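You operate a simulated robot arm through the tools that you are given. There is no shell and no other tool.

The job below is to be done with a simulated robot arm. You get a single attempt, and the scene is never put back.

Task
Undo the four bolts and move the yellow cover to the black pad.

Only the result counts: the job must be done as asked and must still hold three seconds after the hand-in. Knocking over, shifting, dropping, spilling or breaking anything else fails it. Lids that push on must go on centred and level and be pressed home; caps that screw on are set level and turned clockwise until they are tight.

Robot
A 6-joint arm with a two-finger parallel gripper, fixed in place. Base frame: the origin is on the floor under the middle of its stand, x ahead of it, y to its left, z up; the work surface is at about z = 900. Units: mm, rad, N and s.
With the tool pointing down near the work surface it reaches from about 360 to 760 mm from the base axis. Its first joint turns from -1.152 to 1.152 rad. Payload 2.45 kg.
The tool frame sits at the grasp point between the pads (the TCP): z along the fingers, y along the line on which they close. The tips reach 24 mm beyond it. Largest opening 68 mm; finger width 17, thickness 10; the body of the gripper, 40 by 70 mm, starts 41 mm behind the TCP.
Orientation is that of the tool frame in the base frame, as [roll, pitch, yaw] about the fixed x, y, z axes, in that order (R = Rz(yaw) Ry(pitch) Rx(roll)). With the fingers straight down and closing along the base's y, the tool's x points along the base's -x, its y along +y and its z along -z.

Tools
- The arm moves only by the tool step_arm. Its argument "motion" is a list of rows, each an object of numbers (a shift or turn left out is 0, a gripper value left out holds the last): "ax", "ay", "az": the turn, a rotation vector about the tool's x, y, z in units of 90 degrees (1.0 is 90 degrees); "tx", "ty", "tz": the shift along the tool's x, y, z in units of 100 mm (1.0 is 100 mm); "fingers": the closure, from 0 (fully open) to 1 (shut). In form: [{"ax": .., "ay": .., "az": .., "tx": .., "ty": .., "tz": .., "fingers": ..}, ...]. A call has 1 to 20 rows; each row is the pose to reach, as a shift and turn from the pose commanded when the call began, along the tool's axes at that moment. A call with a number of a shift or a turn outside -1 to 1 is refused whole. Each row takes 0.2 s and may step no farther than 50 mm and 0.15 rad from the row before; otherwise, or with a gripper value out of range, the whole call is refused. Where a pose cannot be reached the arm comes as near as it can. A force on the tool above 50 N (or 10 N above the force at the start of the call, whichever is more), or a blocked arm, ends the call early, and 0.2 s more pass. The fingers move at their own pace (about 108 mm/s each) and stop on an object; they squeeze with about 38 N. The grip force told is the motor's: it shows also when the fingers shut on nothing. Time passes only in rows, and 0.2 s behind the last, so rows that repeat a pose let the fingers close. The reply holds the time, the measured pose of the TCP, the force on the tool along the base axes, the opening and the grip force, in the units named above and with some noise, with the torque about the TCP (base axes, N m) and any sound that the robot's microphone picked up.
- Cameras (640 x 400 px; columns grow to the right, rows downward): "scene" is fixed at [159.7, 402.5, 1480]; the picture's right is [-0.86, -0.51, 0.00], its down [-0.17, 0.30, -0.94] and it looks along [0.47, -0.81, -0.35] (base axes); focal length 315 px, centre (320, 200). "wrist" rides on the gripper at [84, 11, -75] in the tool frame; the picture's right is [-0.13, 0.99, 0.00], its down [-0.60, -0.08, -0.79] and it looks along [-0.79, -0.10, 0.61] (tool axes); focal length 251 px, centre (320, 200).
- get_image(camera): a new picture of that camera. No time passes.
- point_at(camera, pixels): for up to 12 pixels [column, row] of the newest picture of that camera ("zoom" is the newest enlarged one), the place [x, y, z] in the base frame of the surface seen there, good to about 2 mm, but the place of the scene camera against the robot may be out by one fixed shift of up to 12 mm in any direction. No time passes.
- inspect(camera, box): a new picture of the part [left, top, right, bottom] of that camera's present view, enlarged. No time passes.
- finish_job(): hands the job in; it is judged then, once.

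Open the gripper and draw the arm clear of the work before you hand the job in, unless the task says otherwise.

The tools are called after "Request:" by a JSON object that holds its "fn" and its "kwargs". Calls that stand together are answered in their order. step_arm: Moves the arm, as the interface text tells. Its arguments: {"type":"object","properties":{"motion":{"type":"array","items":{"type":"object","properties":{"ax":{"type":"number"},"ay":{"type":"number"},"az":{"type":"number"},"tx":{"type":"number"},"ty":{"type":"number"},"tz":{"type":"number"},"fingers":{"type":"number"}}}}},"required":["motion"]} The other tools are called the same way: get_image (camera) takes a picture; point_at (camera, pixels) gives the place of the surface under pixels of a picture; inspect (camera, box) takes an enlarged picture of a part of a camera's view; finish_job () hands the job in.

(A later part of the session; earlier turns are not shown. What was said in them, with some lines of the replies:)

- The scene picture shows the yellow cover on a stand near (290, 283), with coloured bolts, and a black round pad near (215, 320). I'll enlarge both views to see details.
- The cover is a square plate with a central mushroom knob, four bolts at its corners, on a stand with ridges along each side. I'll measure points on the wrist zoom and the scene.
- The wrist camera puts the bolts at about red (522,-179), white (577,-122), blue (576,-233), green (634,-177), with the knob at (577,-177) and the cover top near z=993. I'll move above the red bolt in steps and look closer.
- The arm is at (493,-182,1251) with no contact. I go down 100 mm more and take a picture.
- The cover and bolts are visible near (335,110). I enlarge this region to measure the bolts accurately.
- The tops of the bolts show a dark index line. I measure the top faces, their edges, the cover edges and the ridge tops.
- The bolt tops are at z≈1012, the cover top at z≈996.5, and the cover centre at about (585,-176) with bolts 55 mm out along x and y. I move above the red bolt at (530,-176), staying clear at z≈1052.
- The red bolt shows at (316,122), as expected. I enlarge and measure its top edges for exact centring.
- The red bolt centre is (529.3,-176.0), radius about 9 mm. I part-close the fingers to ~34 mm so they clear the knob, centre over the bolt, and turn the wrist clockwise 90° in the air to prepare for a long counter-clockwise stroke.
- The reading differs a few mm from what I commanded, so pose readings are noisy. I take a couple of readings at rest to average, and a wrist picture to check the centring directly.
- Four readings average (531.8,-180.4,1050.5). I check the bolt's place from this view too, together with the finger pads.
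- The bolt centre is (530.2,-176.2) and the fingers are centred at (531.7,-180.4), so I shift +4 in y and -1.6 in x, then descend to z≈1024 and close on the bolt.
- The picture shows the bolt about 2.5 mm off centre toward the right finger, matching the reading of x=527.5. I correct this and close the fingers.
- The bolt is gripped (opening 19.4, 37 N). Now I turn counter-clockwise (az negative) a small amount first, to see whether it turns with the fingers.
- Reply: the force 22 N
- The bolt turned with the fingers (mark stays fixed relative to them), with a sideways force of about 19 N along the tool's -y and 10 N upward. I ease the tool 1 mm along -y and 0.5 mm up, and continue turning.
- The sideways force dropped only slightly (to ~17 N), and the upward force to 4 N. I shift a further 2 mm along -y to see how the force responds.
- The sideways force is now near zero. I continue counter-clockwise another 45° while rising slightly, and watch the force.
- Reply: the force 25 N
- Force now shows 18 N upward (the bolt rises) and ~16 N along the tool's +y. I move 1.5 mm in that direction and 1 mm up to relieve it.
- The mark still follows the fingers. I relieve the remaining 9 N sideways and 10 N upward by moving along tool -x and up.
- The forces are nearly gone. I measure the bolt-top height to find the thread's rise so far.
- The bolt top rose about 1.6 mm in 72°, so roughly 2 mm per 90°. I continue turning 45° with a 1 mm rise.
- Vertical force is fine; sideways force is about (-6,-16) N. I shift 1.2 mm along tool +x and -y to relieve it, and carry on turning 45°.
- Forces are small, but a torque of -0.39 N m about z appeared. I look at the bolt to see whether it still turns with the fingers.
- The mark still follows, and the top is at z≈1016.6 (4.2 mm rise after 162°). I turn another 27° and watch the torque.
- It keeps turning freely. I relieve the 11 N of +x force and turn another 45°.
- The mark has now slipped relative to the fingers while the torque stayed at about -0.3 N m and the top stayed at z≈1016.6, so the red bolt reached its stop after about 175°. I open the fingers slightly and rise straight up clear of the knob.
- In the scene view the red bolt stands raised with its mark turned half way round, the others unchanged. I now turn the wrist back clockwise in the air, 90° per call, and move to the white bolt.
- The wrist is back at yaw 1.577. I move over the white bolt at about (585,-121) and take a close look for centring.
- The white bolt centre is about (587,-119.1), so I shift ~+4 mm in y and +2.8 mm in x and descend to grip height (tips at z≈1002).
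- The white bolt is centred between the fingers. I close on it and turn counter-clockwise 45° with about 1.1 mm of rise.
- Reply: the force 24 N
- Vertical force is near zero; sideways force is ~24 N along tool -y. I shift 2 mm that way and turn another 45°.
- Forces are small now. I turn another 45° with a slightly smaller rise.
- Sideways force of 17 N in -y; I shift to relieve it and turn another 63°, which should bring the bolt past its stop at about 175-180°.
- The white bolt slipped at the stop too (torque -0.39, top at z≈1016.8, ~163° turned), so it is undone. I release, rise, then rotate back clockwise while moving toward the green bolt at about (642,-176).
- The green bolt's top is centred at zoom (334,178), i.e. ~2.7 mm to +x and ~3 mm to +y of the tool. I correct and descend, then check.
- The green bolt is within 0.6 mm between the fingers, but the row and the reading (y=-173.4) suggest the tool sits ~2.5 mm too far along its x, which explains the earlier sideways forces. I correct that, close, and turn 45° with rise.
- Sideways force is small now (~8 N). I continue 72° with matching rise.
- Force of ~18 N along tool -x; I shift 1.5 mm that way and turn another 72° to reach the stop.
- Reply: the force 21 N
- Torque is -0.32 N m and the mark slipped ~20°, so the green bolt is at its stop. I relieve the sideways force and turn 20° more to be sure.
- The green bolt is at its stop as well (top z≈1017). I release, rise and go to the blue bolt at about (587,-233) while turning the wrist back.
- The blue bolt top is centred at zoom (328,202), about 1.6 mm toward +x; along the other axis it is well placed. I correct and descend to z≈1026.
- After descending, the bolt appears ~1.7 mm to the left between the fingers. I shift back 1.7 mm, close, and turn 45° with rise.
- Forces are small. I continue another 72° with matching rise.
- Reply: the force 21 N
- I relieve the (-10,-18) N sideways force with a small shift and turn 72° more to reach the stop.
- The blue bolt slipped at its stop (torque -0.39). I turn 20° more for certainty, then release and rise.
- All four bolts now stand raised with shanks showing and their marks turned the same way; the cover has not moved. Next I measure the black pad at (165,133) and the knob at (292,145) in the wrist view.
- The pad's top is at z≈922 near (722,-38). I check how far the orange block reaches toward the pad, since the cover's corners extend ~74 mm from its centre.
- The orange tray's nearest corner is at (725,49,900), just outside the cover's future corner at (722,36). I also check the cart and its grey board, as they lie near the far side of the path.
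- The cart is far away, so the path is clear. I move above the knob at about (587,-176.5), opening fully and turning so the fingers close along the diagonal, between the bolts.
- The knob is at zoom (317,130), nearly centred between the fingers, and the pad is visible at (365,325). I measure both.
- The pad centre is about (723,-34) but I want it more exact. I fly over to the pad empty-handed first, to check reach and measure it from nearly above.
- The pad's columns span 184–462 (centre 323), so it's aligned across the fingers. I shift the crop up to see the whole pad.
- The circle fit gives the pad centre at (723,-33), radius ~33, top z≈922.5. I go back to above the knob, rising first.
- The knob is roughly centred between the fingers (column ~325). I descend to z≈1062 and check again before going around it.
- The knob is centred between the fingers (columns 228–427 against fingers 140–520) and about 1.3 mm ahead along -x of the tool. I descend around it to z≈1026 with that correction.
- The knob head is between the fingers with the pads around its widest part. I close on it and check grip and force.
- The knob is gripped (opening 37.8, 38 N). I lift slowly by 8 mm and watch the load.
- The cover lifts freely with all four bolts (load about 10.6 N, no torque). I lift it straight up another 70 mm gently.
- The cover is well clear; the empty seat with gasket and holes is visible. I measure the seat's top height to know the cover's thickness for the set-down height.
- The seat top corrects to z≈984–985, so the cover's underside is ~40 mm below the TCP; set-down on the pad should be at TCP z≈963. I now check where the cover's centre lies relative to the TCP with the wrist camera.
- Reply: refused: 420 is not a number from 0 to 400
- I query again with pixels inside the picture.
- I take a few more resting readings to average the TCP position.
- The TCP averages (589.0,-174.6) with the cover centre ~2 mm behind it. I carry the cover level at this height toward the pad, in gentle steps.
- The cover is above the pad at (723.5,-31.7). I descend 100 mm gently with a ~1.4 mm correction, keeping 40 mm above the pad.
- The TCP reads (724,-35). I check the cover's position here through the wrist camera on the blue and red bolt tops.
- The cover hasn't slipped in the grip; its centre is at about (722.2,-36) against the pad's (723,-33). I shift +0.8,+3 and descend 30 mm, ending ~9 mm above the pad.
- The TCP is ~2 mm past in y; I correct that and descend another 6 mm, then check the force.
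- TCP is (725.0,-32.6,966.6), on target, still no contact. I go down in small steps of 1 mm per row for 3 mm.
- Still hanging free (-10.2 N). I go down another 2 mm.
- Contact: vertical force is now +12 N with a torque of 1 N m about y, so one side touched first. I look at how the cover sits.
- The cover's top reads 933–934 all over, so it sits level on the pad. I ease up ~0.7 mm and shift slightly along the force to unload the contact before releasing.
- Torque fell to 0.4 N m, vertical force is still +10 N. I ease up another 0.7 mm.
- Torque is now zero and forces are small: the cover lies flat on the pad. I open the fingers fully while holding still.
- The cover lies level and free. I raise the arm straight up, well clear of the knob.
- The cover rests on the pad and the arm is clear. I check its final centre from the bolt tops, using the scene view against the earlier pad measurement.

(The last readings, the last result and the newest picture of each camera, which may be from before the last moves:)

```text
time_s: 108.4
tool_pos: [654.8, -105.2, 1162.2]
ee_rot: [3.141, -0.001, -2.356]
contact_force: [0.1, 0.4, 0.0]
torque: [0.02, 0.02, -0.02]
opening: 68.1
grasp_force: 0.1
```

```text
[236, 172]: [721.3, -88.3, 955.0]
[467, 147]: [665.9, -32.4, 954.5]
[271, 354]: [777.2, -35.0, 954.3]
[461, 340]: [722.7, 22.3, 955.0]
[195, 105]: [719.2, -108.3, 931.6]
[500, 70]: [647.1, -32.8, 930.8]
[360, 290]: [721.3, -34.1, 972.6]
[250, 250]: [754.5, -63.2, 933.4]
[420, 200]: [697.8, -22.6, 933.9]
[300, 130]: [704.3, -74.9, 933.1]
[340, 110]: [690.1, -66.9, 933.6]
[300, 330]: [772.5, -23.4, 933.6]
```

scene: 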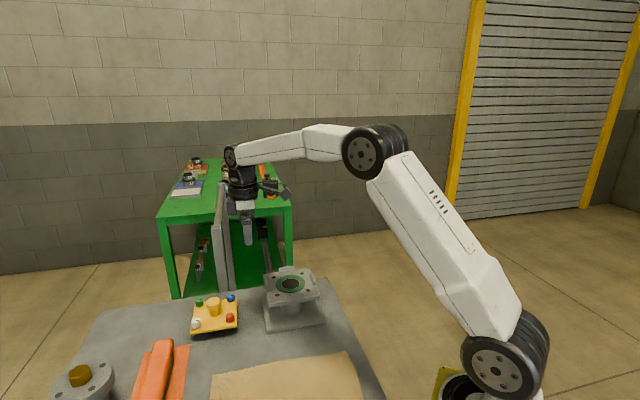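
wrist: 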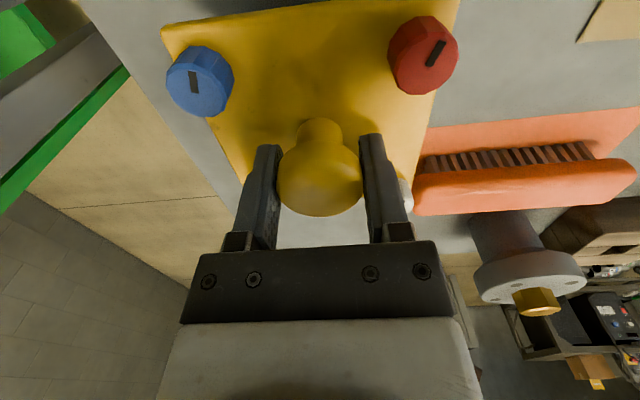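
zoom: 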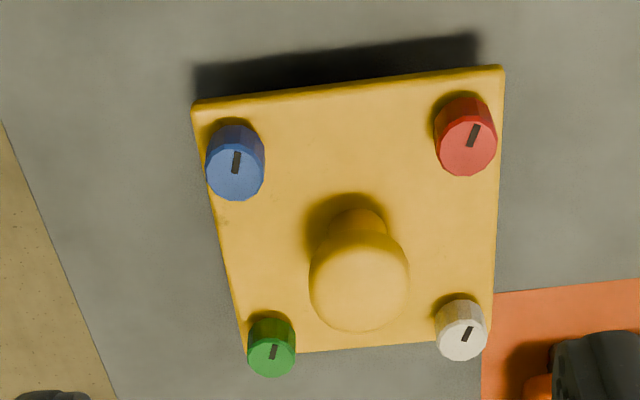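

The bolt tops give the cover's centre as (721.8,-33.3) against the pad's (723,-33). The heights are level: cover top 933–934, bolt tops 954–955. All four bolts are still raised, nothing else has moved, and the gripper is open and clear, so I hand the job in.

Request:
{"fn": "finish_job", "kwargs": {}}

```text
The job is handed in.
```

I undid all four bolts and moved the yellow cover onto the black pad, then handed the job in. I haven't seen the judging result.

- **Bolts:** Each one turned about 160–170° counter-clockwise until it hit its stop. All four then stood about 4.5 mm higher. They are held in the cover, so they stayed in it when I lifted it.
- **Cover:** By my last measurements it sits level on the pad, and its centre is within about 1.5 mm of the pad's centre.
- **Surroundings:** The last pictures show nothing else knocked or moved. The gripper is open and the arm is clear of the work.
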